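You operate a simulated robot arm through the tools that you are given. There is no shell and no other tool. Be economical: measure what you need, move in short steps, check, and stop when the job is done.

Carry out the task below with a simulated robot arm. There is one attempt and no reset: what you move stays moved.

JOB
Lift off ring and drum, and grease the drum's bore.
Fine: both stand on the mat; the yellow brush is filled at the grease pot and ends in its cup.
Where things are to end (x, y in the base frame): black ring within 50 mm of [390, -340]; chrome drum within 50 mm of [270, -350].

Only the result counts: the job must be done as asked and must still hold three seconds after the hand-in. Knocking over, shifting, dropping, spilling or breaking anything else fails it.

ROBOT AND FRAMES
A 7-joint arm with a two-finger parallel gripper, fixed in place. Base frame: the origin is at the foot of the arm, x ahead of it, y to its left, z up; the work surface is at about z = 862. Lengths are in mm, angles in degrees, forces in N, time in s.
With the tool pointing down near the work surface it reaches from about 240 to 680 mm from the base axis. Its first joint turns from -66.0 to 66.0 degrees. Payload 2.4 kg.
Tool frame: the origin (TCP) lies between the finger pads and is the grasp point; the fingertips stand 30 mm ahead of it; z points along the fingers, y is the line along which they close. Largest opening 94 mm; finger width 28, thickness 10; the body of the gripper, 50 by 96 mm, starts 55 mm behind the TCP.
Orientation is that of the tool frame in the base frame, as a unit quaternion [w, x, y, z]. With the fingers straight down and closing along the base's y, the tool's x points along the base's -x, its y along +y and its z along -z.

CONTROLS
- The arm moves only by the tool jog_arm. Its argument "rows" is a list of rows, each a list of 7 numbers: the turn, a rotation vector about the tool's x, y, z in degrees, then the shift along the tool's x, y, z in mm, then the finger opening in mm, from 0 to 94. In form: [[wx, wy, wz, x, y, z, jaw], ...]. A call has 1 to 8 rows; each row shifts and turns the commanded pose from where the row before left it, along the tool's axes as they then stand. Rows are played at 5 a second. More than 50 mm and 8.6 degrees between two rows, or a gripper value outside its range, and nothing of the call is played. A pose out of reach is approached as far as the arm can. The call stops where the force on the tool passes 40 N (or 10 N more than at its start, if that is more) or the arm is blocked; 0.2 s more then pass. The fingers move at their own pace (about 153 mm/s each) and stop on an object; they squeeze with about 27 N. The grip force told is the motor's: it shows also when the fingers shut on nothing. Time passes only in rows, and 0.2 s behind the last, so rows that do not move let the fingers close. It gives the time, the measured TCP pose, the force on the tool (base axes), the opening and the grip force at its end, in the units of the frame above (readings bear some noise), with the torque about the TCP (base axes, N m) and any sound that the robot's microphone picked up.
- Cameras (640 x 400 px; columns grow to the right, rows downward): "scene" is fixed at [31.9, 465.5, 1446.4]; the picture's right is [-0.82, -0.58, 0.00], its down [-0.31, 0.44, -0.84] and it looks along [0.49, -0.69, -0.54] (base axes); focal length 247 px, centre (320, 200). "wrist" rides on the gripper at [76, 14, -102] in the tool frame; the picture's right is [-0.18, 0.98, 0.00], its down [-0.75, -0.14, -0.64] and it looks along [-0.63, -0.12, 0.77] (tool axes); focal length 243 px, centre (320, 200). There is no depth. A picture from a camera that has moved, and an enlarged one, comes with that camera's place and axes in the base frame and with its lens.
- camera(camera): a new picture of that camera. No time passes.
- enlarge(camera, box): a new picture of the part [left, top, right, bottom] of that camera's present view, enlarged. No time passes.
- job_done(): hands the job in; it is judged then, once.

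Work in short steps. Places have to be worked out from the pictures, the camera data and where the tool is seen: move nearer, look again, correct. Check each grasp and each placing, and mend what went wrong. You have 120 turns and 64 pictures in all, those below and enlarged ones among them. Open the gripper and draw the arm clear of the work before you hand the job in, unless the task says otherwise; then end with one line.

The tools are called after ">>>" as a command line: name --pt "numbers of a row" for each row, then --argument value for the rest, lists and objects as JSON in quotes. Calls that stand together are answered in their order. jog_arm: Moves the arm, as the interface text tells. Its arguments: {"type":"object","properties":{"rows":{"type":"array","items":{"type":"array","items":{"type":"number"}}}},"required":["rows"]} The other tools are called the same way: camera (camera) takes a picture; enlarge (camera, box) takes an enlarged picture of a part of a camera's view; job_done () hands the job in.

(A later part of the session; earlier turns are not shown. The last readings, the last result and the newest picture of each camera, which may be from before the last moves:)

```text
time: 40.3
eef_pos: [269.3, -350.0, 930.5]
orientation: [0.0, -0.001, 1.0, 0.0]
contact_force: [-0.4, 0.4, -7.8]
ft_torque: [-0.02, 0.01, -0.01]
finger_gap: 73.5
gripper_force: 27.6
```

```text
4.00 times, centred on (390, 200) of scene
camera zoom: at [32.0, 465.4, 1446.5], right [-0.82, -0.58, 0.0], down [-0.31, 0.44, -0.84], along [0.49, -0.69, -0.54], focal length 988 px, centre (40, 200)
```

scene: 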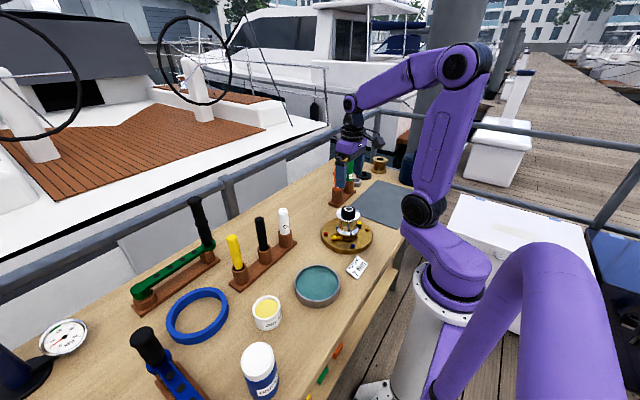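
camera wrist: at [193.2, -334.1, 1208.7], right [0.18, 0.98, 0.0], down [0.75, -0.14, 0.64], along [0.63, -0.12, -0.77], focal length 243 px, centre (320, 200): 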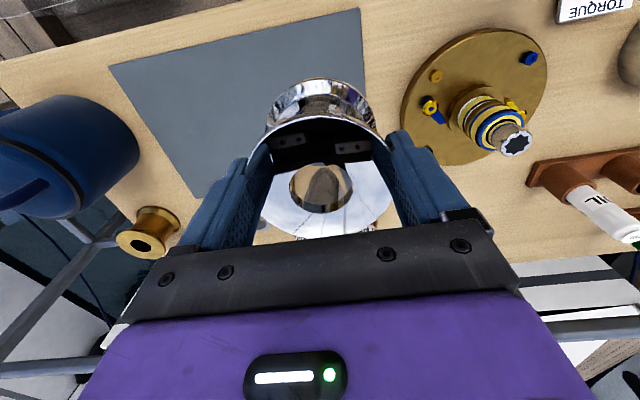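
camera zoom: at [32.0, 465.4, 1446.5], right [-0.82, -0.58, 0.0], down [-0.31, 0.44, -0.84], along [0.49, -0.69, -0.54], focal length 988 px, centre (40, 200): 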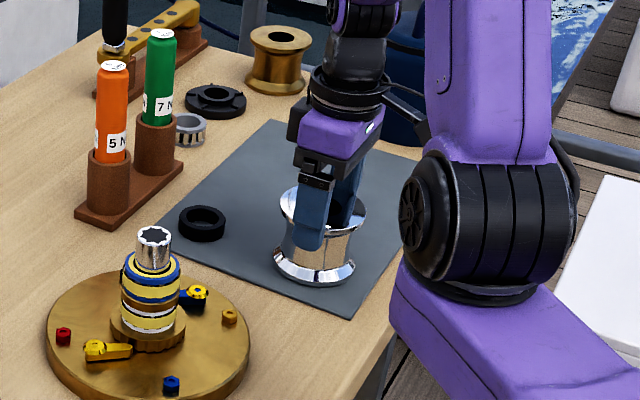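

The drum slid a little in the fingers (opening 73.5) but is still carried. I lower very gently from here.

>>> jog_arm --pt "0 0 0 0 0 1 0" --pt "0 0 0 0 0 1 0" --pt "0 0 0 0 0 0 0"

>>> jog_arm --pt "0 0 0 0 0 1 0" --pt "0 0 0 0 0 1 0" --pt "0 0 0 0 0 0 0"

>>> jog_arm --pt "0 0 0 0 0 1 0" --pt "0 0 0 0 0 1 0" --pt "0 0 0 0 0 0 0"

>>> enlarge --camera "scene" --box '[360, 175, 420, 235]'

```text
time: 41.1
eef_pos: [268.7, -350.3, 929.0]
orientation: [0.0, 0.001, 1.0, 0.0]
contact_force: [0.5, -0.4, -7.8]
ft_torque: [-0.01, 0.03, 0.01]
finger_gap: 74.1
gripper_force: 26.9
```

```text
time: 41.9
eef_pos: [271.0, -349.8, 926.9]
orientation: [0.0, 0.0, 1.0, -0.001]
contact_force: [-2.4, 3.9, 17.5]
ft_torque: [0.06, 0.03, 0.01]
finger_gap: 73.9
gripper_force: 26.8
```

```text
time: 42.4
eef_pos: [269.2, -350.2, 926.4]
orientation: [0.001, 0.0, 1.0, -0.001]
contact_force: [-1.9, 3.5, 7.9]
ft_torque: [0.1, -0.41, 0.03]
finger_gap: 74.1
gripper_force: 27.3
stopped in row 2: the force on the tool passed its limit (the readings are from after the stop); the commanded pose is now the measured one
```

```text
6.67 times, centred on (390, 205) of scene
camera zoom: at [31.7, 465.7, 1446.4], right [-0.82, -0.58, 0.0], down [-0.31, 0.44, -0.84], along [0.49, -0.69, -0.54], focal length 1648 px, centre (-147, 167)
```

zoom: 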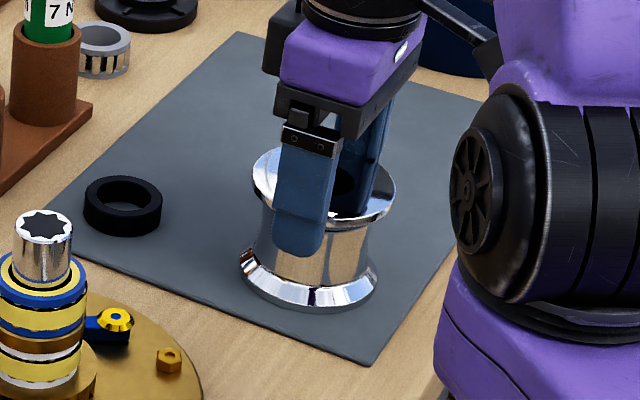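

The drum stands on the mat. I relax, open and withdraw straight up.

>>> jog_arm --pt "0 0 0 0 0 -0.5 60" --pt "0 0 0 0 0 0 78" --pt "0 0 0 0 0 0 90" --pt "0 0 0 0 0 0 94" --pt "0 0 0 0 0 0 94"

>>> jog_arm --pt "0 0 0 0 0 -15 94" --pt "0 0 0 0 0 -30 94" --pt "0 0 0 0 0 -40 94" --pt "0 0 0 0 0 -45 94" --pt "0 0 0 0 0 -45 94" --pt "0 0 0 0 0 0 94"

>>> camera --camera "wrist"

>>> enlarge --camera "scene" --box '[340, 150, 440, 250]'

```text
time: 43.6
eef_pos: [270.0, -351.2, 927.0]
orientation: [0.002, 0.0, 1.0, -0.002]
contact_force: [-0.8, 0.2, -0.2]
ft_torque: [-0.02, 0.02, 0.04]
finger_gap: 94.4
gripper_force: 0.1
```

```text
time: 45.0
eef_pos: [268.9, -349.8, 1102.6]
orientation: [0.001, 0.0, 1.0, -0.002]
contact_force: [-0.1, -0.6, -0.8]
ft_torque: [-0.01, 0.0, 0.01]
finger_gap: 93.9
gripper_force: 0.2
```

```text
25 pictures are left
camera wrist: at [194.0, -335.5, 1204.7], right [0.18, 0.98, 0.0], down [0.75, -0.14, 0.64], along [0.63, -0.12, -0.76], focal length 243 px, centre (320, 200)
```

wrist: 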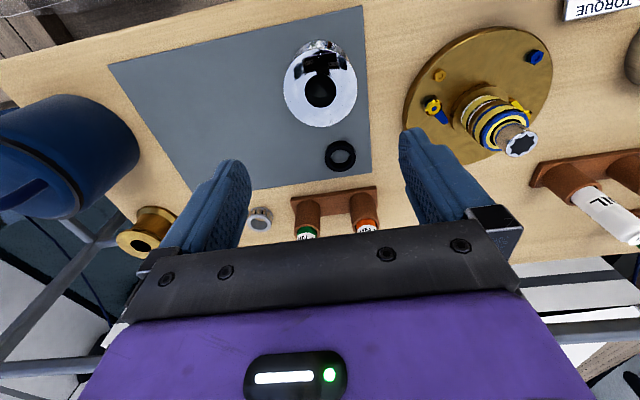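

```text
4.00 times, centred on (390, 200) of scene
camera zoom: at [31.9, 465.5, 1446.4], right [-0.82, -0.58, 0.0], down [-0.31, 0.44, -0.84], along [0.49, -0.69, -0.54], focal length 988 px, centre (40, 200)
```

zoom: 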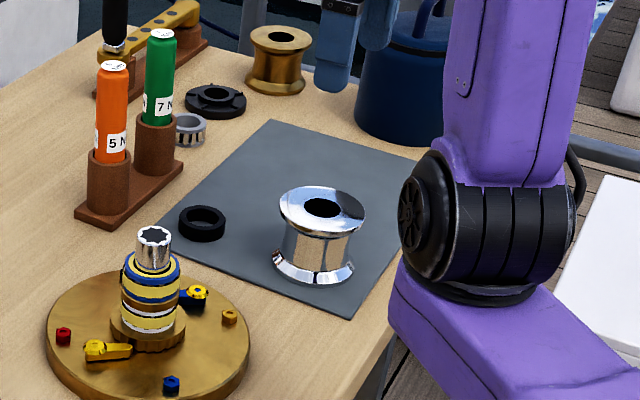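

Both parts stand as asked. From the pictures the yellow brush stands upright near (499, 201), top at about z 1020; I move above it at a safe height.

>>> jog_arm --pt "0 0 0 0 0 -28 94" --pt "0 0 0 -18 45 0 94" --pt "0 0 0 -18 45 0 94" --pt "0 0 0 -18 45 0 94" --pt "0 0 0 -18 45 0 94" --pt "0 0 0 -18 45 0 94" --pt "0 0 0 -18 45 0 94" --pt "0 0 0 0 0 0 94"

>>> jog_arm --pt "0 0 0 -19 46 0 94" --pt "0 0 0 -19 46 0 94" --pt "0 0 0 -19 46 0 94" --pt "0 0 0 -19 46 0 94" --pt "0 0 0 -19 46 0 94" --pt "0 0 0 -19 46 0 94" --pt "0 0 0 0 0 0 94"

>>> camera --camera "wrist"

```text
time: 46.8
eef_pos: [380.4, -80.2, 1132.3]
orientation: [0.001, 0.001, 1.0, -0.002]
contact_force: [-0.2, 0.3, -0.3]
ft_torque: [-0.01, 0.03, 0.02]
finger_gap: 94.0
gripper_force: 0.0
```

```text
time: 48.4
eef_pos: [491.9, 198.9, 1128.0]
orientation: [0.001, 0.0, 1.0, -0.002]
contact_force: [0.8, 0.5, -0.1]
ft_torque: [-0.02, 0.0, 0.02]
finger_gap: 93.8
gripper_force: 0.1
```

```text
23 pictures are left
camera wrist: at [415.5, 212.8, 1231.5], right [0.18, 0.98, 0.0], down [0.75, -0.14, 0.64], along [0.63, -0.12, -0.76], focal length 243 px, centre (320, 200)
```

wrist: 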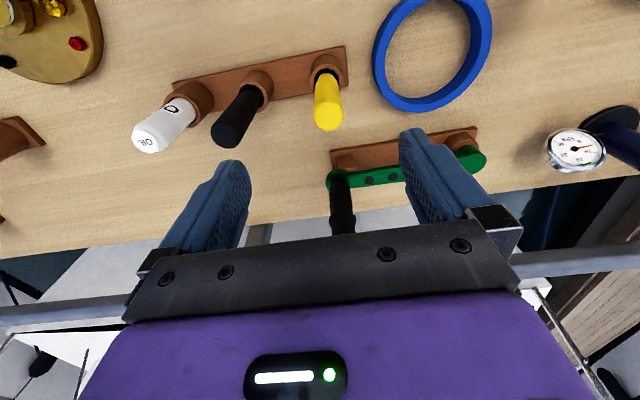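

The brush top shows about 6 mm to +y and 4 mm to +x of the jaw centre. I correct, descend partly and check.

>>> jog_arm --pt "0 0 0 -4 6 30 94" --pt "0 0 0 0 0 30 94" --pt "0 0 0 0 0 30 94" --pt "0 0 0 0 0 20 94" --pt "0 0 0 0 0 0 94"

>>> camera --camera "wrist"

>>> enlarge --camera "scene" --box '[190, 170, 300, 300]'

```text
time: 49.6
eef_pos: [495.4, 203.0, 1018.0]
orientation: [0.001, 0.0, 1.0, -0.002]
contact_force: [0.1, 0.0, -0.4]
ft_torque: [0.01, 0.01, -0.01]
finger_gap: 94.0
gripper_force: 0.1
```

```text
22 pictures are left
camera wrist: at [418.8, 216.4, 1121.7], right [0.18, 0.98, 0.0], down [0.75, -0.14, 0.64], along [0.63, -0.12, -0.76], focal length 243 px, centre (320, 200)
```

wrist: 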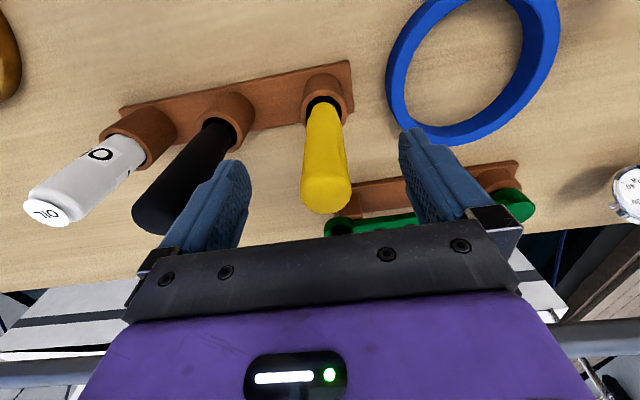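

```text
3.08 times, centred on (245, 235) of scene
camera zoom: at [31.9, 465.5, 1446.4], right [-0.82, -0.58, 0.0], down [-0.31, 0.44, -0.84], along [0.49, -0.69, -0.54], focal length 760 px, centre (551, 92)
```

zoom: 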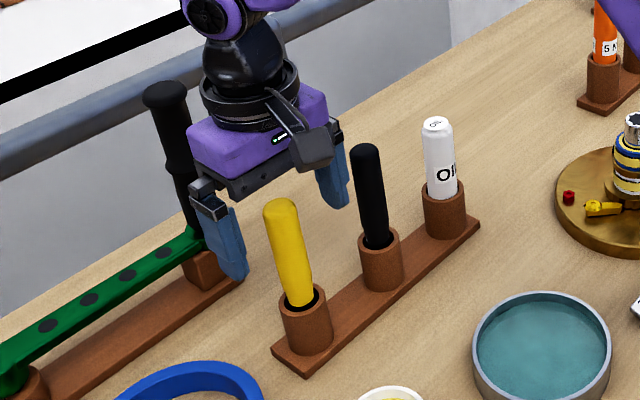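

It's about 3 mm off in y. I correct, descend to TCP z 988 and close on the handle.

>>> jog_arm --pt "0 0 0 0 3 10 94" --pt "0 0 0 0 0 10 94" --pt "0 0 0 0 0 10 94" --pt "0 0 0 0 0 0 60" --pt "0 0 0 0 0 0 36" --pt "0 0 0 0 0 0 20" --pt "0 0 0 0 0 0 0" --pt "0 0 0 0 0 0 0"

>>> camera --camera "wrist"

```text
time: 51.4
eef_pos: [495.6, 204.2, 988.5]
orientation: [0.001, -0.001, 1.0, -0.001]
contact_force: [0.1, -0.1, -0.9]
ft_torque: [0.0, -0.02, -0.01]
finger_gap: 25.9
gripper_force: 26.7
```

```text
20 pictures are left
camera wrist: at [419.7, 218.8, 1091.8], right [0.18, 0.98, 0.0], down [0.75, -0.14, 0.64], along [0.63, -0.12, -0.76], focal length 243 px, centre (320, 200)
```

wrist: 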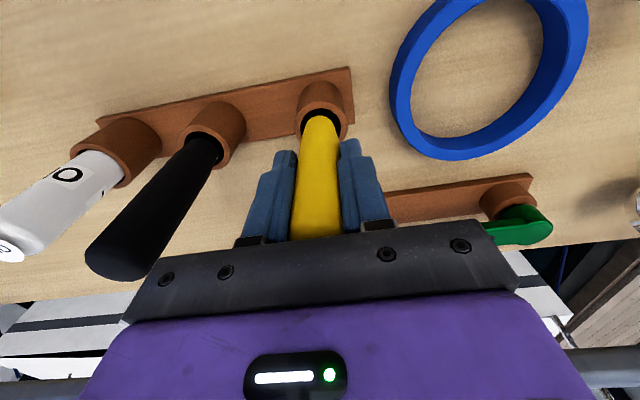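

The handle is gripped at 25.9 mm. I lift it straight out of the cup.

>>> jog_arm --pt "0 0 0 0 0 -10 0" --pt "0 0 0 0 0 -15 0" --pt "0 0 0 0 0 -20 0" --pt "0 0 0 0 0 -20 0" --pt "0 0 0 0 0 -20 0" --pt "0 0 0 0 0 -20 0" --pt "0 0 0 0 0 -15 0" --pt "0 0 0 0 0 0 0"

>>> enlarge --camera "scene" --box '[180, 130, 320, 330]'

>>> camera --camera "wrist"

```text
time: 53.2
eef_pos: [496.7, 206.4, 1108.4]
orientation: [0.002, 0.0, 1.0, -0.002]
contact_force: [0.5, 0.8, -0.2]
ft_torque: [0.0, 0.01, 0.02]
finger_gap: 26.0
gripper_force: 26.7
```

```text
2.00 times, centred on (250, 230) of scene
camera zoom: at [31.9, 465.5, 1446.4], right [-0.82, -0.58, 0.0], down [-0.31, 0.44, -0.84], along [0.49, -0.69, -0.54], focal length 494 px, centre (460, 140)
```

zoom: 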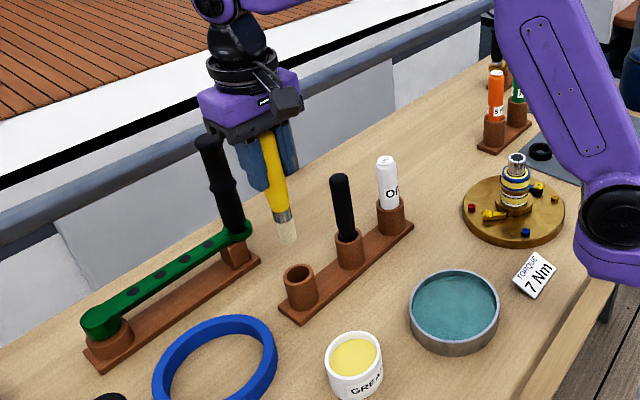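

```text
18 pictures are left
camera wrist: at [420.1, 219.8, 1212.6], right [0.18, 0.98, 0.0], down [0.75, -0.14, 0.64], along [0.63, -0.12, -0.76], focal length 243 px, centre (320, 200)
```

wrist: 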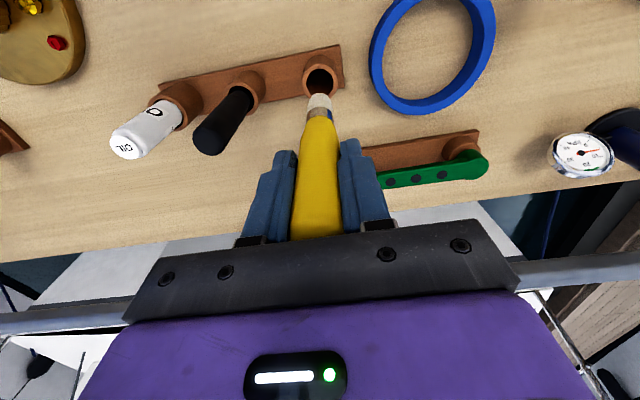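

The brush is clear of its cup, hanging vertical with its tip about 122 mm below TCP. I move above the grease pot at about (354, 238).

>>> jog_arm --pt "0 0 0 36 8 0 0" --pt "0 0 0 36 8 0 0" --pt "0 0 0 35 8 0 0" --pt "0 0 0 35 8 0 0" --pt "0 0 0 0 0 20 0" --pt "0 0 0 0 0 20 0" --pt "0 0 0 0 0 0 0"

>>> camera --camera "wrist"

>>> enlarge --camera "scene" --box '[180, 160, 330, 340]'

```text
time: 54.8
eef_pos: [354.9, 237.5, 1068.1]
orientation: [0.002, -0.001, 1.0, -0.001]
contact_force: [-0.3, -0.2, -0.3]
ft_torque: [0.0, -0.01, -0.01]
finger_gap: 26.0
gripper_force: 26.7
```

```text
17 pictures are left
camera wrist: at [278.5, 251.5, 1171.8], right [0.18, 0.98, 0.0], down [0.75, -0.14, 0.64], along [0.63, -0.12, -0.76], focal length 243 px, centre (320, 200)
```

wrist: 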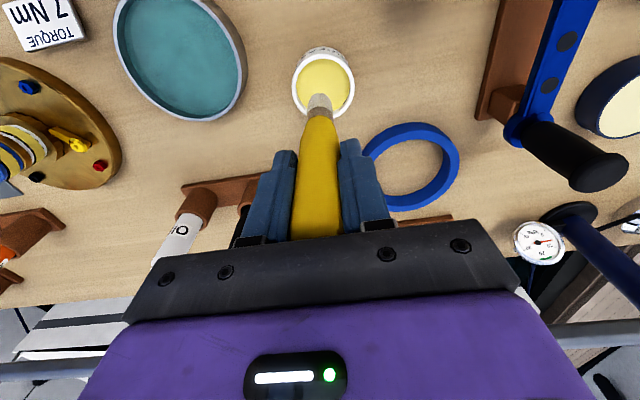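

```text
2.22 times, centred on (255, 250) of scene
camera zoom: at [31.9, 465.5, 1446.4], right [-0.82, -0.58, 0.0], down [-0.31, 0.44, -0.84], along [0.49, -0.69, -0.54], focal length 549 px, centre (464, 89)
```

zoom: 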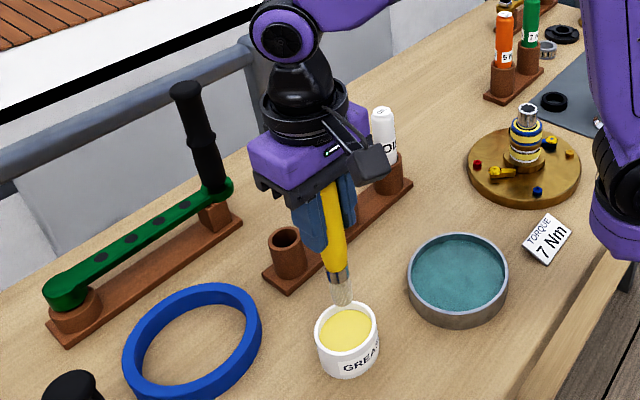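

The pot centre is at about (349, 242), slightly -x and +y of the brush. I correct and dip slowly, checking when the bristles meet the grease.

>>> jog_arm --pt "0 0 0 5.5 4.5 0 0" --pt "0 0 0 0 0 15 0" --pt "0 0 0 0 0 15 0" --pt "0 0 0 0 0 12 0" --pt "0 0 0 0 0 8 0" --pt "0 0 0 0 0 5 0" --pt "0 0 0 0 0 0 0"

>>> enlarge --camera "scene" --box '[230, 230, 310, 340]'

>>> enlarge --camera "wrist" --box '[240, 40, 400, 200]'

```text
time: 56.4
eef_pos: [348.1, 242.7, 1013.7]
orientation: [0.001, 0.001, 1.0, -0.001]
contact_force: [-0.1, 0.4, -0.9]
ft_torque: [0.0, -0.07, -0.01]
finger_gap: 25.6
gripper_force: 26.7
```

```text
3.64 times, centred on (270, 285) of scene
camera zoom: at [31.9, 465.5, 1446.4], right [-0.82, -0.58, 0.0], down [-0.31, 0.44, -0.84], along [0.49, -0.69, -0.54], focal length 899 px, centre (502, -109)
```

zoom: 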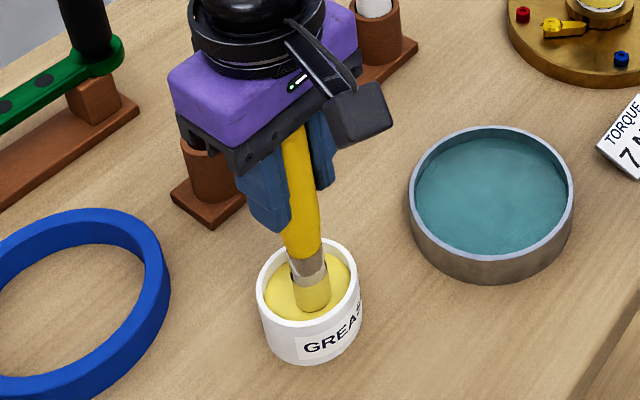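

```text
2.50 times, centred on (320, 120) of wrist
camera zoom: at [272.7, 256.4, 1116.2], right [0.18, 0.98, 0.0], down [0.75, -0.14, 0.64], along [0.63, -0.12, -0.76], focal length 606 px, centre (320, 400)
```

zoom: 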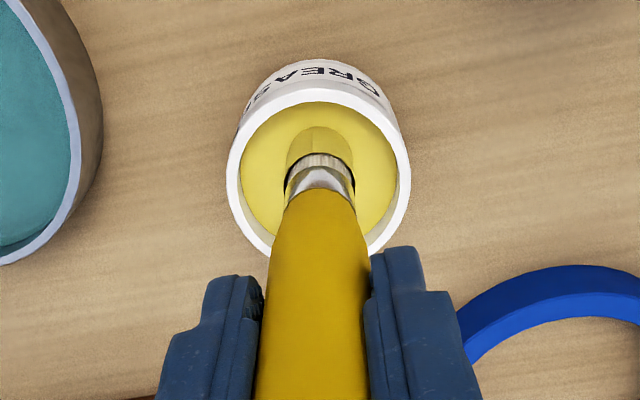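

The bristles are in the grease and have turned yellow. I dip 6 mm more, dwell, then raise slowly and check that they stay loaded.

>>> jog_arm --pt "0 0 0 0 0 3 0" --pt "0 0 0 0 0 3 0" --pt "0 0 0 0 0 0 0" --pt "0 0 0 0 0 0 0" --pt "0 0 0 0 0 0 0" --pt "0 0 0 0 0 0 0"

>>> jog_arm --pt "0 0 0 0 0 -10 0" --pt "0 0 0 0 0 -15 0" --pt "0 0 0 0 0 -20 0" --pt "0 0 0 0 0 -25 0" --pt "0 0 0 0 0 -25 0" --pt "0 0 0 0 0 -25 0" --pt "0 0 0 0 0 -20 0" --pt "0 0 0 0 0 0 0"

>>> enlarge --camera "scene" --box '[200, 140, 330, 340]'

```text
time: 57.8
eef_pos: [349.5, 242.3, 1007.6]
orientation: [0.004, 0.0, 1.0, 0.0]
contact_force: [4.1, -0.7, 27.8]
ft_torque: [-0.44, -0.47, 0.01]
finger_gap: 25.9
gripper_force: 27.1
```

```text
time: 59.6
eef_pos: [348.6, 240.9, 1147.2]
orientation: [0.002, 0.0, 1.0, -0.002]
contact_force: [-0.6, -0.2, -0.9]
ft_torque: [0.0, -0.01, 0.01]
finger_gap: 26.0
gripper_force: 27.3
```

```text
2.00 times, centred on (265, 240) of scene
camera zoom: at [31.9, 465.5, 1446.4], right [-0.82, -0.58, 0.0], down [-0.31, 0.44, -0.84], along [0.49, -0.69, -0.54], focal length 494 px, centre (430, 120)
```

zoom: 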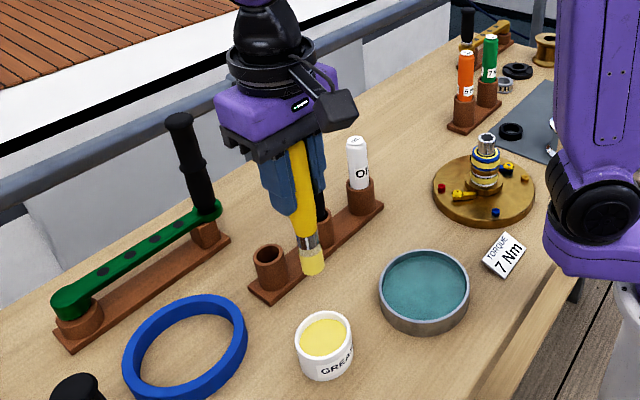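

The brush is loaded and the pot is unmoved; the tip is about 131 mm below TCP. I carry it high across to the drum at about (271, -350).

>>> jog_arm --pt "0 0 0 0 0 -25 0" --pt "0 0 0 3 -42 0 0" --pt "0 0 0 3 -42 0 0" --pt "0 0 0 4 -42 0 0" --pt "0 0 0 4 -42 0 0" --pt "0 0 0 6 -42 0 0" --pt "0 0 0 6 -42 0 0" --pt "0 0 0 6 -42 0 0"

>>> jog_arm --pt "0 0 0 6 -42 0 0" --pt "0 0 0 6 -42 0 0" --pt "0 0 0 6 -42 0 0" --pt "0 0 0 7 -42 0 0" --pt "0 0 0 7 -42 0 0" --pt "0 0 0 7 -42 0 0" --pt "0 0 0 7 -43 0 0" --pt "0 0 0 0 0 0 0"

>>> camera --camera "wrist"

```text
time: 61.4
eef_pos: [314.0, -52.8, 1172.2]
orientation: [0.0, 0.0, 1.0, -0.001]
contact_force: [0.2, 0.0, -0.6]
ft_torque: [0.04, -0.01, 0.03]
finger_gap: 25.9
gripper_force: 26.8
```

```text
time: 63.2
eef_pos: [271.1, -347.9, 1171.8]
orientation: [0.002, 0.0, 1.0, -0.002]
contact_force: [0.0, 0.3, -0.5]
ft_torque: [0.02, -0.01, 0.0]
finger_gap: 26.1
gripper_force: 27.5
```

```text
12 pictures are left
camera wrist: at [194.7, -332.5, 1276.0], right [0.18, 0.98, 0.0], down [0.75, -0.14, 0.64], along [0.63, -0.12, -0.76], focal length 243 px, centre (320, 200)
```

wrist: 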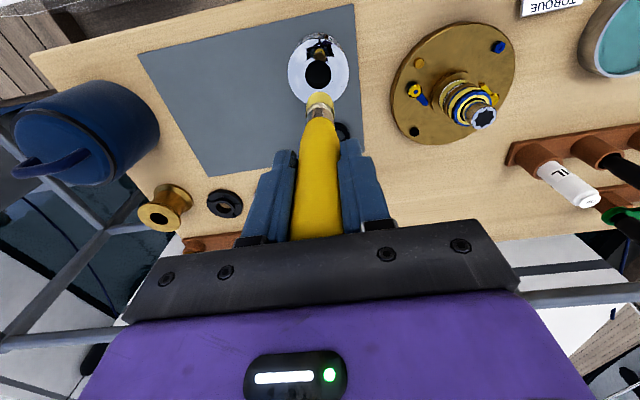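

The bore is about 3–4 mm to -y of the brush axis. I shift and descend until the tip is just above the drum, then check closely.

>>> jog_arm --pt "0 0 0 0 -3 30 0" --pt "0 0 0 0 0 30 0" --pt "0 0 0 0 0 25 0" --pt "0 0 0 0 0 15 0" --pt "0 0 0 0 0 0 0"

>>> enlarge --camera "wrist" --box '[250, 40, 390, 180]'

>>> enlarge --camera "scene" --box '[350, 150, 430, 230]'

```text
time: 64.4
eef_pos: [268.2, -349.9, 1073.6]
orientation: [0.002, -0.001, 1.0, -0.001]
contact_force: [0.5, 0.2, -0.5]
ft_torque: [0.02, 0.03, 0.06]
finger_gap: 25.8
gripper_force: 26.6
```

```text
2.86 times, centred on (320, 110) of wrist
camera zoom: at [193.5, -336.4, 1176.4], right [0.18, 0.98, 0.0], down [0.75, -0.14, 0.64], along [0.63, -0.12, -0.76], focal length 693 px, centre (320, 457)
```

zoom: 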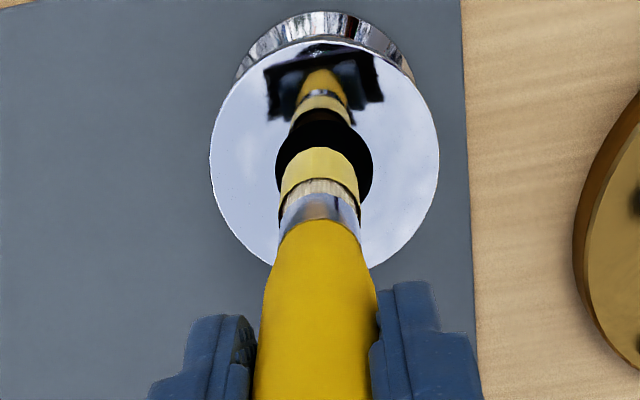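

```text
5.00 times, centred on (390, 190) of scene
camera zoom: at [31.9, 465.5, 1446.4], right [-0.82, -0.58, 0.0], down [-0.31, 0.44, -0.84], along [0.49, -0.69, -0.54], focal length 1236 px, centre (-30, 250)
```

zoom: 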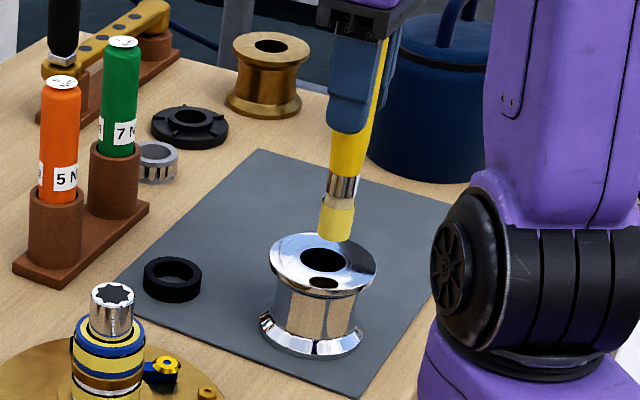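

The tip sits just above the bore, about 1–1.5 mm off centre with about 4 mm clearance around it. I make the small correction and insert slowly.

>>> jog_arm --pt "0 0 0 -1 1.3 0 0" --pt "0 0 0 0 0 12 0" --pt "0 0 0 0 0 10 0" --pt "0 0 0 0 0 10 0" --pt "0 0 0 0 0 0 0"

>>> enlarge --camera "wrist" --box '[250, 60, 390, 200]'

```text
time: 65.6
eef_pos: [271.3, -350.1, 1042.1]
orientation: [0.001, 0.0, 1.0, -0.002]
contact_force: [1.1, -0.1, -0.6]
ft_torque: [-0.01, -0.01, -0.03]
finger_gap: 25.8
gripper_force: 26.9
```

```text
2.86 times, centred on (320, 130) of wrist
camera zoom: at [195.5, -335.8, 1145.5], right [0.18, 0.98, 0.0], down [0.75, -0.14, 0.64], along [0.63, -0.12, -0.76], focal length 693 px, centre (320, 400)
```

zoom: 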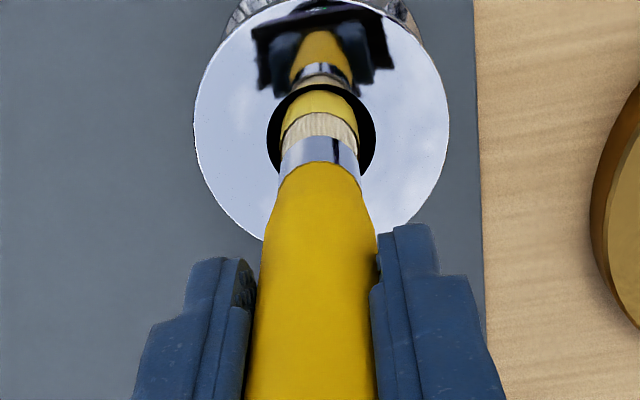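

It's entering the bore cleanly and centred. I continue down and then move the bristles gently around the wall.

>>> jog_arm --pt "0 0 0 0 0 10 0" --pt "0 0 0 0 0 10 0" --pt "0 0 0 0 0 8 0" --pt "0 0 0 0 0 0 0"

>>> jog_arm --pt "0 0 0 2 0 0 0" --pt "0 0 0 1.5 0 0 0" --pt "0 0 0 0 0 0 0"

```text
time: 66.6
eef_pos: [271.9, -350.7, 1014.4]
orientation: [0.001, 0.0, 1.0, -0.002]
contact_force: [-0.8, 0.2, -0.3]
ft_torque: [0.02, 0.03, 0.0]
finger_gap: 25.9
gripper_force: 27.5
```

```text
time: 67.4
eef_pos: [267.1, -350.0, 1014.0]
orientation: [0.001, 0.0, 1.0, -0.002]
contact_force: [-0.2, -0.7, -0.2]
ft_torque: [0.01, 0.02, -0.01]
finger_gap: 25.9
gripper_force: 27.1
```

>>> jog_arm --pt "0 0 0 1 0 0 0" --pt "0 0 0 0 0 0 0"

>>> jog_arm --pt "0 0 0 1 0 0 0" --pt "0 0 0 0 0 0 0"

```text
time: 68.0
eef_pos: [266.7, -350.3, 1014.1]
orientation: [0.001, 0.0, 1.0, -0.001]
contact_force: [-0.2, 0.3, -1.1]
ft_torque: [0.0, -0.01, 0.01]
finger_gap: 25.9
gripper_force: 27.3
```

```text
time: 68.6
eef_pos: [265.8, -349.1, 1013.9]
orientation: [0.001, 0.0, 1.0, -0.002]
contact_force: [-0.9, 0.0, -0.1]
ft_torque: [0.01, 0.01, -0.02]
finger_gap: 26.0
gripper_force: 27.3
```

>>> enlarge --camera "wrist" --box '[250, 70, 390, 210]'

```text
2.86 times, centred on (320, 140) of wrist
camera zoom: at [190.1, -335.8, 1117.5], right [0.18, 0.98, 0.0], down [0.75, -0.14, 0.64], along [0.63, -0.12, -0.76], focal length 693 px, centre (320, 371)
```

zoom: 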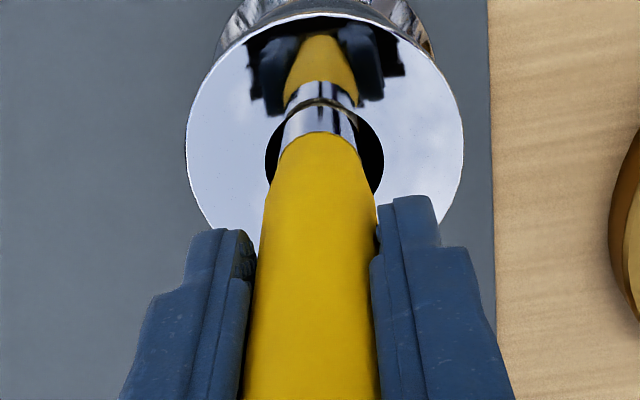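

The ferrule is close to the -x wall with the bristles inside. I sweep a gentle circle of about 5 mm radius around the bore.

>>> jog_arm --pt "0 0 0 -2 4.5 0 0" --pt "0 0 0 -3.5 1.5 0 0" --pt "0 0 0 -3.5 -1.5 0 0" --pt "0 0 0 -1.5 -3.5 0 0" --pt "0 0 0 1.5 -3.5 0 0" --pt "0 0 0 3.5 -1.5 0 0" --pt "0 0 0 3.5 1.5 0 0" --pt "0 0 0 1.5 3.5 0 0"

>>> jog_arm --pt "0 0 0 -5 0.5 0 0" --pt "0 0 0 0 0 5 0" --pt "0 0 0 0 0 0 0" --pt "0 0 0 0 0 0 0"

>>> enlarge --camera "scene" --box '[340, 150, 430, 240]'

```text
time: 70.4
eef_pos: [266.6, -348.0, 1014.1]
orientation: [0.002, 0.0, 1.0, -0.002]
contact_force: [0.9, -1.2, -1.3]
ft_torque: [-0.11, -0.04, -0.02]
finger_gap: 25.9
gripper_force: 26.5
```

```text
time: 71.4
eef_pos: [272.0, -348.4, 1009.0]
orientation: [0.001, 0.0, 1.0, -0.002]
contact_force: [0.7, 0.4, -1.2]
ft_torque: [0.03, 0.0, -0.03]
finger_gap: 25.9
gripper_force: 27.0
```

```text
4.44 times, centred on (385, 195) of scene
camera zoom: at [31.9, 465.5, 1446.4], right [-0.82, -0.58, 0.0], down [-0.31, 0.44, -0.84], along [0.49, -0.69, -0.54], focal length 1098 px, centre (31, 222)
```

zoom: 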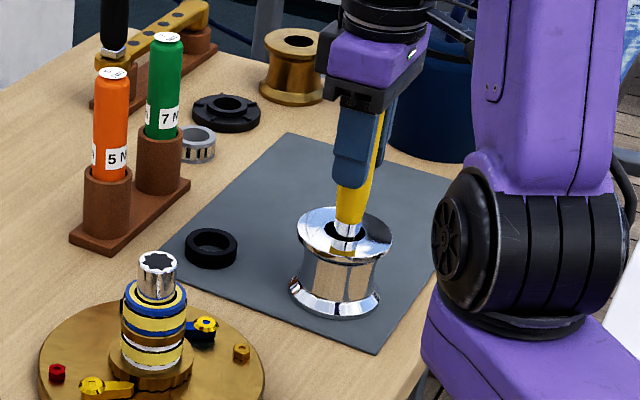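

The drum hasn't moved and the brush is deep in the bore. I make one more slightly wider sweep, half raised, then return to centre.

>>> jog_arm --pt "0 0 0 6 0 -8 0" --pt "0 0 0 -2 4.2 0 0" --pt "0 0 0 -4 1.8 0 0" --pt "0 0 0 -4 -1.8 0 0" --pt "0 0 0 -2 -4.2 0 0" --pt "0 0 0 2 -4.2 0 0" --pt "0 0 0 4 -1.8 0 0" --pt "0 0 0 0 6 0 0"

>>> jog_arm --pt "0 0 0 0 0 0 0" --pt "0 0 0 0 0 -15 0" --pt "0 0 0 0 0 -20 0" --pt "0 0 0 0 0 -25 0" --pt "0 0 0 0 0 -30 0" --pt "0 0 0 0 0 -40 0" --pt "0 0 0 0 0 -25 0" --pt "0 0 0 0 0 0 0"

>>> enlarge --camera "scene" --box '[340, 130, 430, 230]'

```text
time: 73.2
eef_pos: [272.2, -347.7, 1017.3]
orientation: [0.001, 0.0, 1.0, -0.002]
contact_force: [0.2, -0.2, 0.5]
ft_torque: [-0.01, 0.01, 0.01]
finger_gap: 25.7
gripper_force: 26.7
```

```text
time: 75.0
eef_pos: [270.7, -345.7, 1173.3]
orientation: [0.002, 0.0, 1.0, -0.001]
contact_force: [0.8, 0.3, 0.1]
ft_torque: [0.01, -0.02, 0.02]
finger_gap: 25.9
gripper_force: 26.9
```

```text
4.00 times, centred on (385, 180) of scene
camera zoom: at [31.9, 465.5, 1446.4], right [-0.82, -0.58, 0.0], down [-0.31, 0.44, -0.84], along [0.49, -0.69, -0.54], focal length 988 px, centre (60, 280)
```

zoom: 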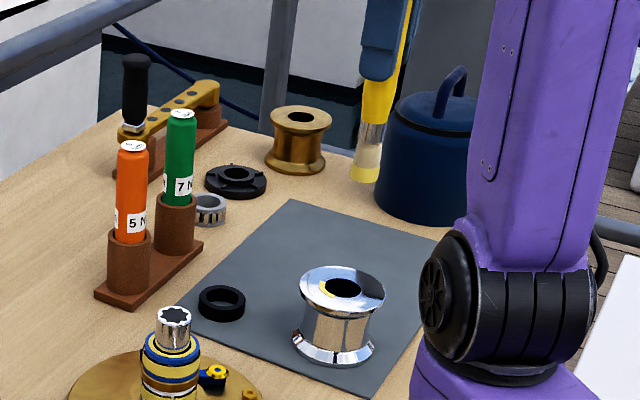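

Yellow shows inside the bore. I check it once with the wrist camera before returning the brush.

>>> enlarge --camera "wrist" --box '[280, 30, 360, 110]'

```text
5.00 times, centred on (320, 70) of wrist
camera zoom: at [195.2, -331.5, 1276.2], right [0.18, 0.98, 0.0], down [0.75, -0.14, 0.64], along [0.63, -0.12, -0.76], focal length 1213 px, centre (320, 850)
```

zoom: 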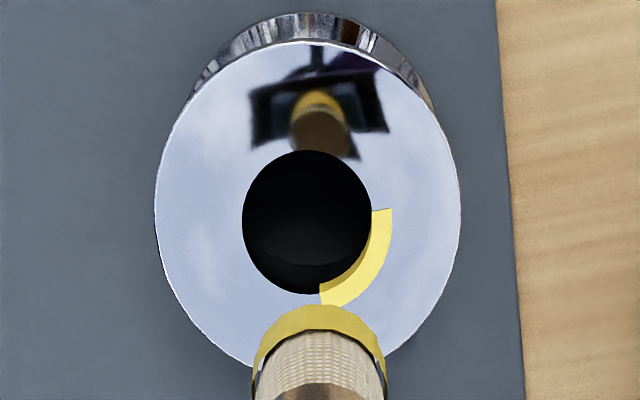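

Only a quarter arc at the bore rim (+x, +y side) carries grease; the other quadrants weren't touched. By this view the drum centre is at about (272.5, -349.8). I re-enter centred and will touch every quadrant, with dwell.

>>> jog_arm --pt "0 0 0 -1 -3.3 0 0" --pt "0 0 0 0 0 40 0" --pt "0 0 0 0 0 40 0" --pt "0 0 0 0 0 25 0" --pt "0 0 0 0 0 18 0" --pt "0 0 0 0 0 18 0" --pt "0 0 0 0 0 20 0" --pt "0 0 0 0 0 0 0"

>>> jog_arm --pt "0 0 0 3 0 0 0" --pt "0 0 0 3 0 0 0" --pt "0 0 0 1 0 0 0" --pt "0 0 0 0 0 0 0"

>>> jog_arm --pt "0 0 0 1 0 0 0" --pt "0 0 0 0 0 0 0"

```text
time: 76.8
eef_pos: [272.0, -351.3, 1011.3]
orientation: [0.001, 0.001, 1.0, -0.002]
contact_force: [0.7, -0.2, 0.2]
ft_torque: [0.0, 0.01, -0.01]
finger_gap: 26.1
gripper_force: 26.8
```

```text
time: 77.8
eef_pos: [266.0, -351.1, 1010.4]
orientation: [0.002, -0.001, 1.0, -0.003]
contact_force: [4.8, -0.7, 1.6]
ft_torque: [-0.11, -0.48, 0.01]
finger_gap: 25.8
gripper_force: 26.9
```

```text
time: 78.4
eef_pos: [264.6, -351.1, 1011.3]
orientation: [0.001, 0.0, 1.0, -0.003]
contact_force: [6.9, -1.7, 4.0]
ft_torque: [-0.11, -0.54, 0.0]
finger_gap: 26.1
gripper_force: 26.4
```

I touched the -x wall at about 6 mm offset (5–7 N). I now sweep around the wall in small steps at about 6.8 mm radius, reading the force each quarter.

>>> jog_arm --pt "0 0 0 -1.0 0.5 0 0" --pt "0 0 0 -0.52 2.6 0 0" --pt "0 0 0 -1.47 2.21 0 0" --pt "0 0 0 0 0 0 0" --pt "0 0 0 -2.21 1.47 0 0" --pt "0 0 0 -2.6 0.52 0 0" --pt "0 0 0 0 0 0 0"

>>> jog_arm --pt "0 0 0 -2.6 -0.52 0 0" --pt "0 0 0 -2.21 -1.47 0 0" --pt "0 0 0 0 0 0 0" --pt "0 0 0 -1.47 -2.21 0 0" --pt "0 0 0 -0.52 -2.6 0 0" --pt "0 0 0 0 0 0 0"

>>> jog_arm --pt "0 0 0 0.52 -2.6 0 0" --pt "0 0 0 1.47 -2.21 0 0" --pt "0 0 0 0 0 0 0" --pt "0 0 0 2.21 -1.47 0 0" --pt "0 0 0 2.6 -0.52 0 0" --pt "0 0 0 0 0 0 0"

>>> jog_arm --pt "0 0 0 2.6 0.52 0 0" --pt "0 0 0 2.21 1.47 0 0" --pt "0 0 0 0 0 0 0" --pt "0 0 0 1.47 2.21 0 0" --pt "0 0 0 0.52 2.6 0 0" --pt "0 0 0 0 0 0 0"

```text
time: 80.0
eef_pos: [272.5, -343.7, 1010.5]
orientation: [0.001, 0.0, 1.0, -0.002]
contact_force: [-3.2, -3.1, 2.2]
ft_torque: [-0.06, 0.32, 0.0]
finger_gap: 25.8
gripper_force: 27.2
```

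```text
time: 81.4
eef_pos: [279.9, -350.9, 1011.6]
orientation: [0.002, 0.0, 1.0, -0.002]
contact_force: [1.1, 4.8, -0.3]
ft_torque: [0.41, -0.13, 0.05]
finger_gap: 26.1
gripper_force: 26.7
```

```text
time: 82.8
eef_pos: [272.4, -357.7, 1010.9]
orientation: [0.002, 0.0, 1.0, -0.001]
contact_force: [1.2, 4.7, 1.0]
ft_torque: [0.5, -0.1, 0.05]
finger_gap: 25.8
gripper_force: 27.1
```

```text
time: 84.2
eef_pos: [266.9, -351.0, 1012.3]
orientation: [0.001, 0.0, 1.0, -0.002]
contact_force: [4.4, -0.1, 2.0]
ft_torque: [0.07, -0.43, 0.0]
finger_gap: 26.0
gripper_force: 26.8
```

Wall contact showed in every quarter. I return to centre, lift out and check the rim marks.

>>> jog_arm --pt "0 0 0 -6.5 0.5 0 0" --pt "0 0 0 0 0 -20 0" --pt "0 0 0 0 0 -20 0" --pt "0 0 0 0 0 -25 0" --pt "0 0 0 0 0 -30 0" --pt "0 0 0 0 0 -35 0" --pt "0 0 0 0 0 -30 0" --pt "0 0 0 0 0 0 0"

>>> enlarge --camera "wrist" --box '[280, 30, 360, 110]'

```text
time: 86.0
eef_pos: [270.1, -349.0, 1172.4]
orientation: [0.001, 0.0, 1.0, -0.002]
contact_force: [-0.1, -0.4, -0.9]
ft_torque: [-0.02, -0.01, 0.0]
finger_gap: 26.1
gripper_force: 26.8
```

```text
5.00 times, centred on (320, 70) of wrist
camera zoom: at [194.4, -335.5, 1276.6], right [0.18, 0.98, 0.0], down [0.75, -0.14, 0.64], along [0.63, -0.12, -0.76], focal length 1213 px, centre (320, 850)
```

zoom: 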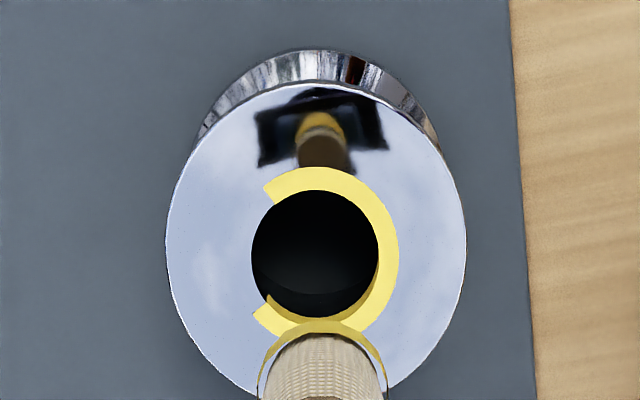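

Three quarters are now marked; only the -y side is missing, and the drum slid about 8 mm to +x (still well within limits). I re-enter at about (279, -350.5) and wipe the -y wall.

>>> jog_arm --pt "0 0 0 -8.5 -1.3 0 0" --pt "0 0 0 0 0 40 0" --pt "0 0 0 0 0 40 0" --pt "0 0 0 0 0 25 0" --pt "0 0 0 0 0 18 0" --pt "0 0 0 0 0 18 0" --pt "0 0 0 0 0 20 0" --pt "0 0 0 0 0 0 0"

>>> jog_arm --pt "0 0 0 0 -3 0 0" --pt "0 0 0 0 -2.5 0 0" --pt "0 0 0 0 -1.5 0 0" --pt "0 0 0 0 0 0 0"

```text
time: 87.8
eef_pos: [281.8, -350.3, 1008.7]
orientation: [0.002, 0.001, 1.0, -0.002]
contact_force: [-0.8, 0.0, -0.8]
ft_torque: [-0.01, 0.01, 0.01]
finger_gap: 25.9
gripper_force: 27.0
```

```text
time: 88.8
eef_pos: [281.1, -357.4, 1007.2]
orientation: [0.001, 0.0, 1.0, -0.001]
contact_force: [0.6, 3.5, -0.2]
ft_torque: [0.35, 0.01, -0.02]
finger_gap: 25.7
gripper_force: 27.1
```

There's contact on the -y wall (3.5 N). I wipe along that side both ways and return to centre.

>>> jog_arm --pt "0 0 0 2.6 0.5 0 0" --pt "0 0 0 2.2 1.5 0 0" --pt "0 0 0 0 0 0 0" --pt "0 0 0 -2.2 -1.5 0 0" --pt "0 0 0 -2.6 -1 0 0" --pt "0 0 0 0 0 0 0"

>>> jog_arm --pt "0 0 0 -2.6 0.5 0 0" --pt "0 0 0 -2.2 1.5 0 0" --pt "0 0 0 0 0 0 0" --pt "0 0 0 2.2 -1.5 0 0" --pt "0 0 0 2.6 -0.5 0 0" --pt "0 0 0 0 0 0 0"

>>> jog_arm --pt "0 0 0 0 6.5 0 0" --pt "0 0 0 0 0 -20 0" --pt "0 0 0 0 0 -20 0" --pt "0 0 0 0 0 -25 0" --pt "0 0 0 0 0 -30 0" --pt "0 0 0 0 0 -35 0" --pt "0 0 0 0 0 -30 0" --pt "0 0 0 0 0 0 0"

>>> enlarge --camera "wrist" --box '[280, 30, 360, 110]'

```text
time: 90.2
eef_pos: [280.5, -359.5, 1009.7]
orientation: [0.0, -0.001, 1.0, 0.0]
contact_force: [-2.1, 5.2, 0.1]
ft_torque: [0.42, 0.25, -0.03]
finger_gap: 25.6
gripper_force: 26.9
```

```text
time: 91.6
eef_pos: [281.3, -359.0, 1009.5]
orientation: [0.002, 0.0, 1.0, -0.002]
contact_force: [0.0, 0.0, -0.8]
ft_torque: [-0.02, 0.0, 0.01]
finger_gap: 26.1
gripper_force: 26.8
```

```text
time: 93.4
eef_pos: [278.9, -351.5, 1169.7]
orientation: [0.002, 0.0, 1.0, -0.002]
contact_force: [0.7, 0.7, -0.6]
ft_torque: [0.0, 0.0, 0.0]
finger_gap: 25.9
gripper_force: 27.0
```

```text
5.00 times, centred on (320, 70) of wrist
camera zoom: at [202.8, -337.2, 1274.0], right [0.18, 0.98, 0.0], down [0.75, -0.14, 0.64], along [0.63, -0.12, -0.76], focal length 1213 px, centre (320, 850)
```

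zoom: 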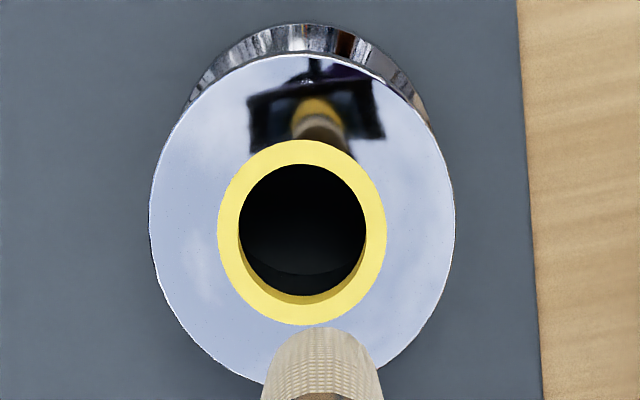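

The bore is fully ringed with grease and the drum stands. I carry the brush back above its cup by retracing the summed moves (+215.5 in x, +557.3 in y).

>>> jog_arm --pt "0 0 0 -16.58 42.87 0 0" --pt "0 0 0 -16.58 42.87 0 0" --pt "0 0 0 -16.58 42.87 0 0" --pt "0 0 0 -16.58 42.87 0 0" --pt "0 0 0 -16.58 42.87 0 0" --pt "0 0 0 -16.58 42.87 0 0" --pt "0 0 0 -16.58 42.87 0 0" --pt "0 0 0 0 0 0 0"

>>> jog_arm --pt "0 0 0 -16.58 42.87 0 0" --pt "0 0 0 -16.58 42.87 0 0" --pt "0 0 0 -16.58 42.87 0 0" --pt "0 0 0 -16.58 42.87 0 0" --pt "0 0 0 -16.58 42.87 0 0" --pt "0 0 0 -16.54 42.86 0 0" --pt "0 0 0 0 0 0 0"

>>> jog_arm --pt "0 0 0 0 0 40 0" --pt "0 0 0 0 0 40 0" --pt "0 0 0 0 0 25 0" --pt "0 0 0 0 0 0 0"

>>> enlarge --camera "wrist" --box '[260, 50, 380, 170]'

```text
time: 95.2
eef_pos: [393.2, -52.1, 1170.7]
orientation: [0.001, 0.0, 1.0, -0.002]
contact_force: [0.2, -0.2, -0.8]
ft_torque: [-0.02, 0.01, 0.05]
finger_gap: 25.9
gripper_force: 27.0
```

```text
time: 96.8
eef_pos: [495.1, 205.7, 1169.3]
orientation: [0.001, -0.001, 1.0, -0.002]
contact_force: [0.7, 0.3, -0.6]
ft_torque: [0.01, 0.02, -0.01]
finger_gap: 26.1
gripper_force: 27.1
```

```text
time: 97.8
eef_pos: [497.0, 204.8, 1063.0]
orientation: [0.001, 0.0, 1.0, -0.002]
contact_force: [-0.1, 0.0, -1.2]
ft_torque: [0.0, 0.03, -0.02]
finger_gap: 25.7
gripper_force: 27.1
```

```text
3.33 times, centred on (320, 110) of wrist
camera zoom: at [421.2, 219.3, 1165.6], right [0.18, 0.98, 0.0], down [0.75, -0.14, 0.64], along [0.63, -0.12, -0.76], focal length 809 px, centre (320, 500)
```

zoom: 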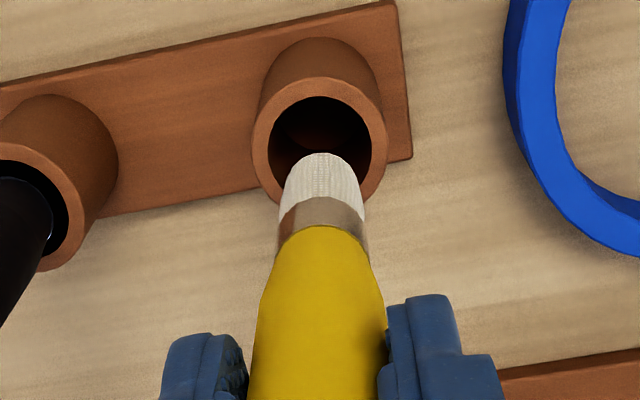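

The brush tip is aligned over the cup mouth. I lower it slowly, watching the force.

>>> jog_arm --pt "0 0 0 0 0 8 0" --pt "0 0 0 0 0 8 0" --pt "0 0 0 0 0 8 0" --pt "0 0 0 0 0 0 0"

>>> jog_arm --pt "0 0 0 0 0 10 0" --pt "0 0 0 0 0 10 0" --pt "0 0 0 0 0 10 0" --pt "0 0 0 0 0 8 0" --pt "0 0 0 0 0 5 0" --pt "0 0 0 0 0 0 0"

```text
time: 98.8
eef_pos: [496.2, 205.7, 1041.8]
orientation: [0.002, 0.001, 1.0, -0.001]
contact_force: [0.1, 0.2, -0.3]
ft_torque: [-0.03, 0.0, 0.02]
finger_gap: 25.9
gripper_force: 26.7
```

```text
time: 100.2
eef_pos: [496.7, 206.3, 998.9]
orientation: [0.004, 0.001, 1.0, -0.001]
contact_force: [-0.6, 0.2, 31.8]
ft_torque: [0.23, -0.37, 0.04]
finger_gap: 25.4
gripper_force: 26.8
```

It made contact at z of about 999, higher than the original grip height, which could be the floor if the brush slid down in the fingers. I back off 3 mm and look.

>>> jog_arm --pt "0 0 0 0 0 -3 0" --pt "0 0 0 0 0 0 0"

>>> enlarge --camera "scene" --box '[205, 190, 285, 300]'

```text
time: 100.8
eef_pos: [496.5, 205.5, 999.9]
orientation: [-0.001, 0.0, 1.0, -0.003]
contact_force: [1.5, 2.5, 1.9]
ft_torque: [0.19, -0.18, 0.02]
finger_gap: 25.8
gripper_force: 26.6
```

```text
3.64 times, centred on (245, 245) of scene
camera zoom: at [31.9, 465.5, 1446.4], right [-0.82, -0.58, 0.0], down [-0.31, 0.44, -0.84], along [0.49, -0.69, -0.54], focal length 899 px, centre (593, 36)
```

zoom: 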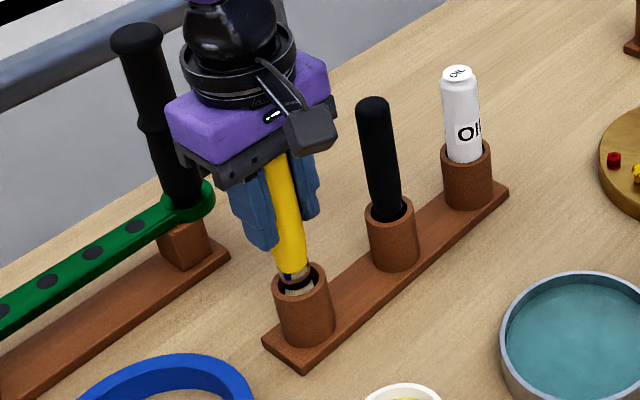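

Torque shows the brush catching on the +x/+y side of the cup rim, and the picture agrees (it sits left-up in the mouth). I raise 5 mm, shift -x 3 and -y 2, and lower gently.

>>> jog_arm --pt "0 0 0 0 0 -5 0" --pt "0 0 0 3 -1.5 0 0" --pt "0 0 0 0 0 0 0"

>>> jog_arm --pt "0 0 0 0 0 3 0" --pt "0 0 0 0 0 3 0" --pt "0 0 0 0 0 2 0" --pt "0 0 0 0 0 0 0"

```text
time: 101.6
eef_pos: [492.7, 202.7, 1004.7]
orientation: [0.001, 0.0, 1.0, -0.001]
contact_force: [-0.2, -0.4, -0.8]
ft_torque: [-0.03, 0.04, -0.02]
finger_gap: 26.0
gripper_force: 27.4
```

```text
time: 102.6
eef_pos: [495.1, 203.1, 996.6]
orientation: [0.004, 0.001, 1.0, -0.002]
contact_force: [1.7, 0.5, 1.7]
ft_torque: [-0.05, 0.05, 0.03]
finger_gap: 25.9
gripper_force: 26.8
```

>>> jog_arm --pt "0 0 0 0 0 2 0" --pt "0 0 0 0 0 0 0"

>>> jog_arm --pt "0 0 0 0 0 2 0" --pt "0 0 0 0 0 0 0"

```text
time: 103.2
eef_pos: [493.5, 203.3, 993.4]
orientation: [0.002, 0.0, 1.0, -0.002]
contact_force: [-0.2, 0.4, -1.2]
ft_torque: [0.11, 0.04, -0.01]
finger_gap: 25.7
gripper_force: 26.6
```

```text
time: 103.8
eef_pos: [492.7, 203.4, 991.9]
orientation: [0.002, 0.0, 1.0, -0.002]
contact_force: [0.1, -0.3, -1.6]
ft_torque: [0.01, 0.01, 0.01]
finger_gap: 25.8
gripper_force: 27.1
```

It's going in freely now. I keep lowering toward the original seat, 2 mm at a time.

>>> jog_arm --pt "0 0 0 0 0 2 0" --pt "0 0 0 0 0 0 0"

>>> jog_arm --pt "0 0 0 0 0 2 0" --pt "0 0 0 0 0 0 0"

>>> jog_arm --pt "0 0 0 0 0 2 0" --pt "0 0 0 0 0 0 0"

```text
time: 104.4
eef_pos: [492.8, 203.4, 989.5]
orientation: [0.001, 0.0, 1.0, -0.002]
contact_force: [-0.6, -0.5, 0.3]
ft_torque: [0.0, -0.01, -0.02]
finger_gap: 25.8
gripper_force: 27.0
```

```text
time: 105.0
eef_pos: [492.7, 204.2, 989.0]
orientation: [0.002, 0.0, 1.0, -0.001]
contact_force: [-0.6, 0.3, 0.0]
ft_torque: [0.02, -0.02, -0.02]
finger_gap: 25.8
gripper_force: 27.1
```

```text
time: 105.6
eef_pos: [494.6, 204.2, 986.3]
orientation: [0.001, 0.0, 1.0, -0.002]
contact_force: [0.4, 0.1, -0.7]
ft_torque: [0.0, 0.01, 0.01]
finger_gap: 25.9
gripper_force: 27.4
```

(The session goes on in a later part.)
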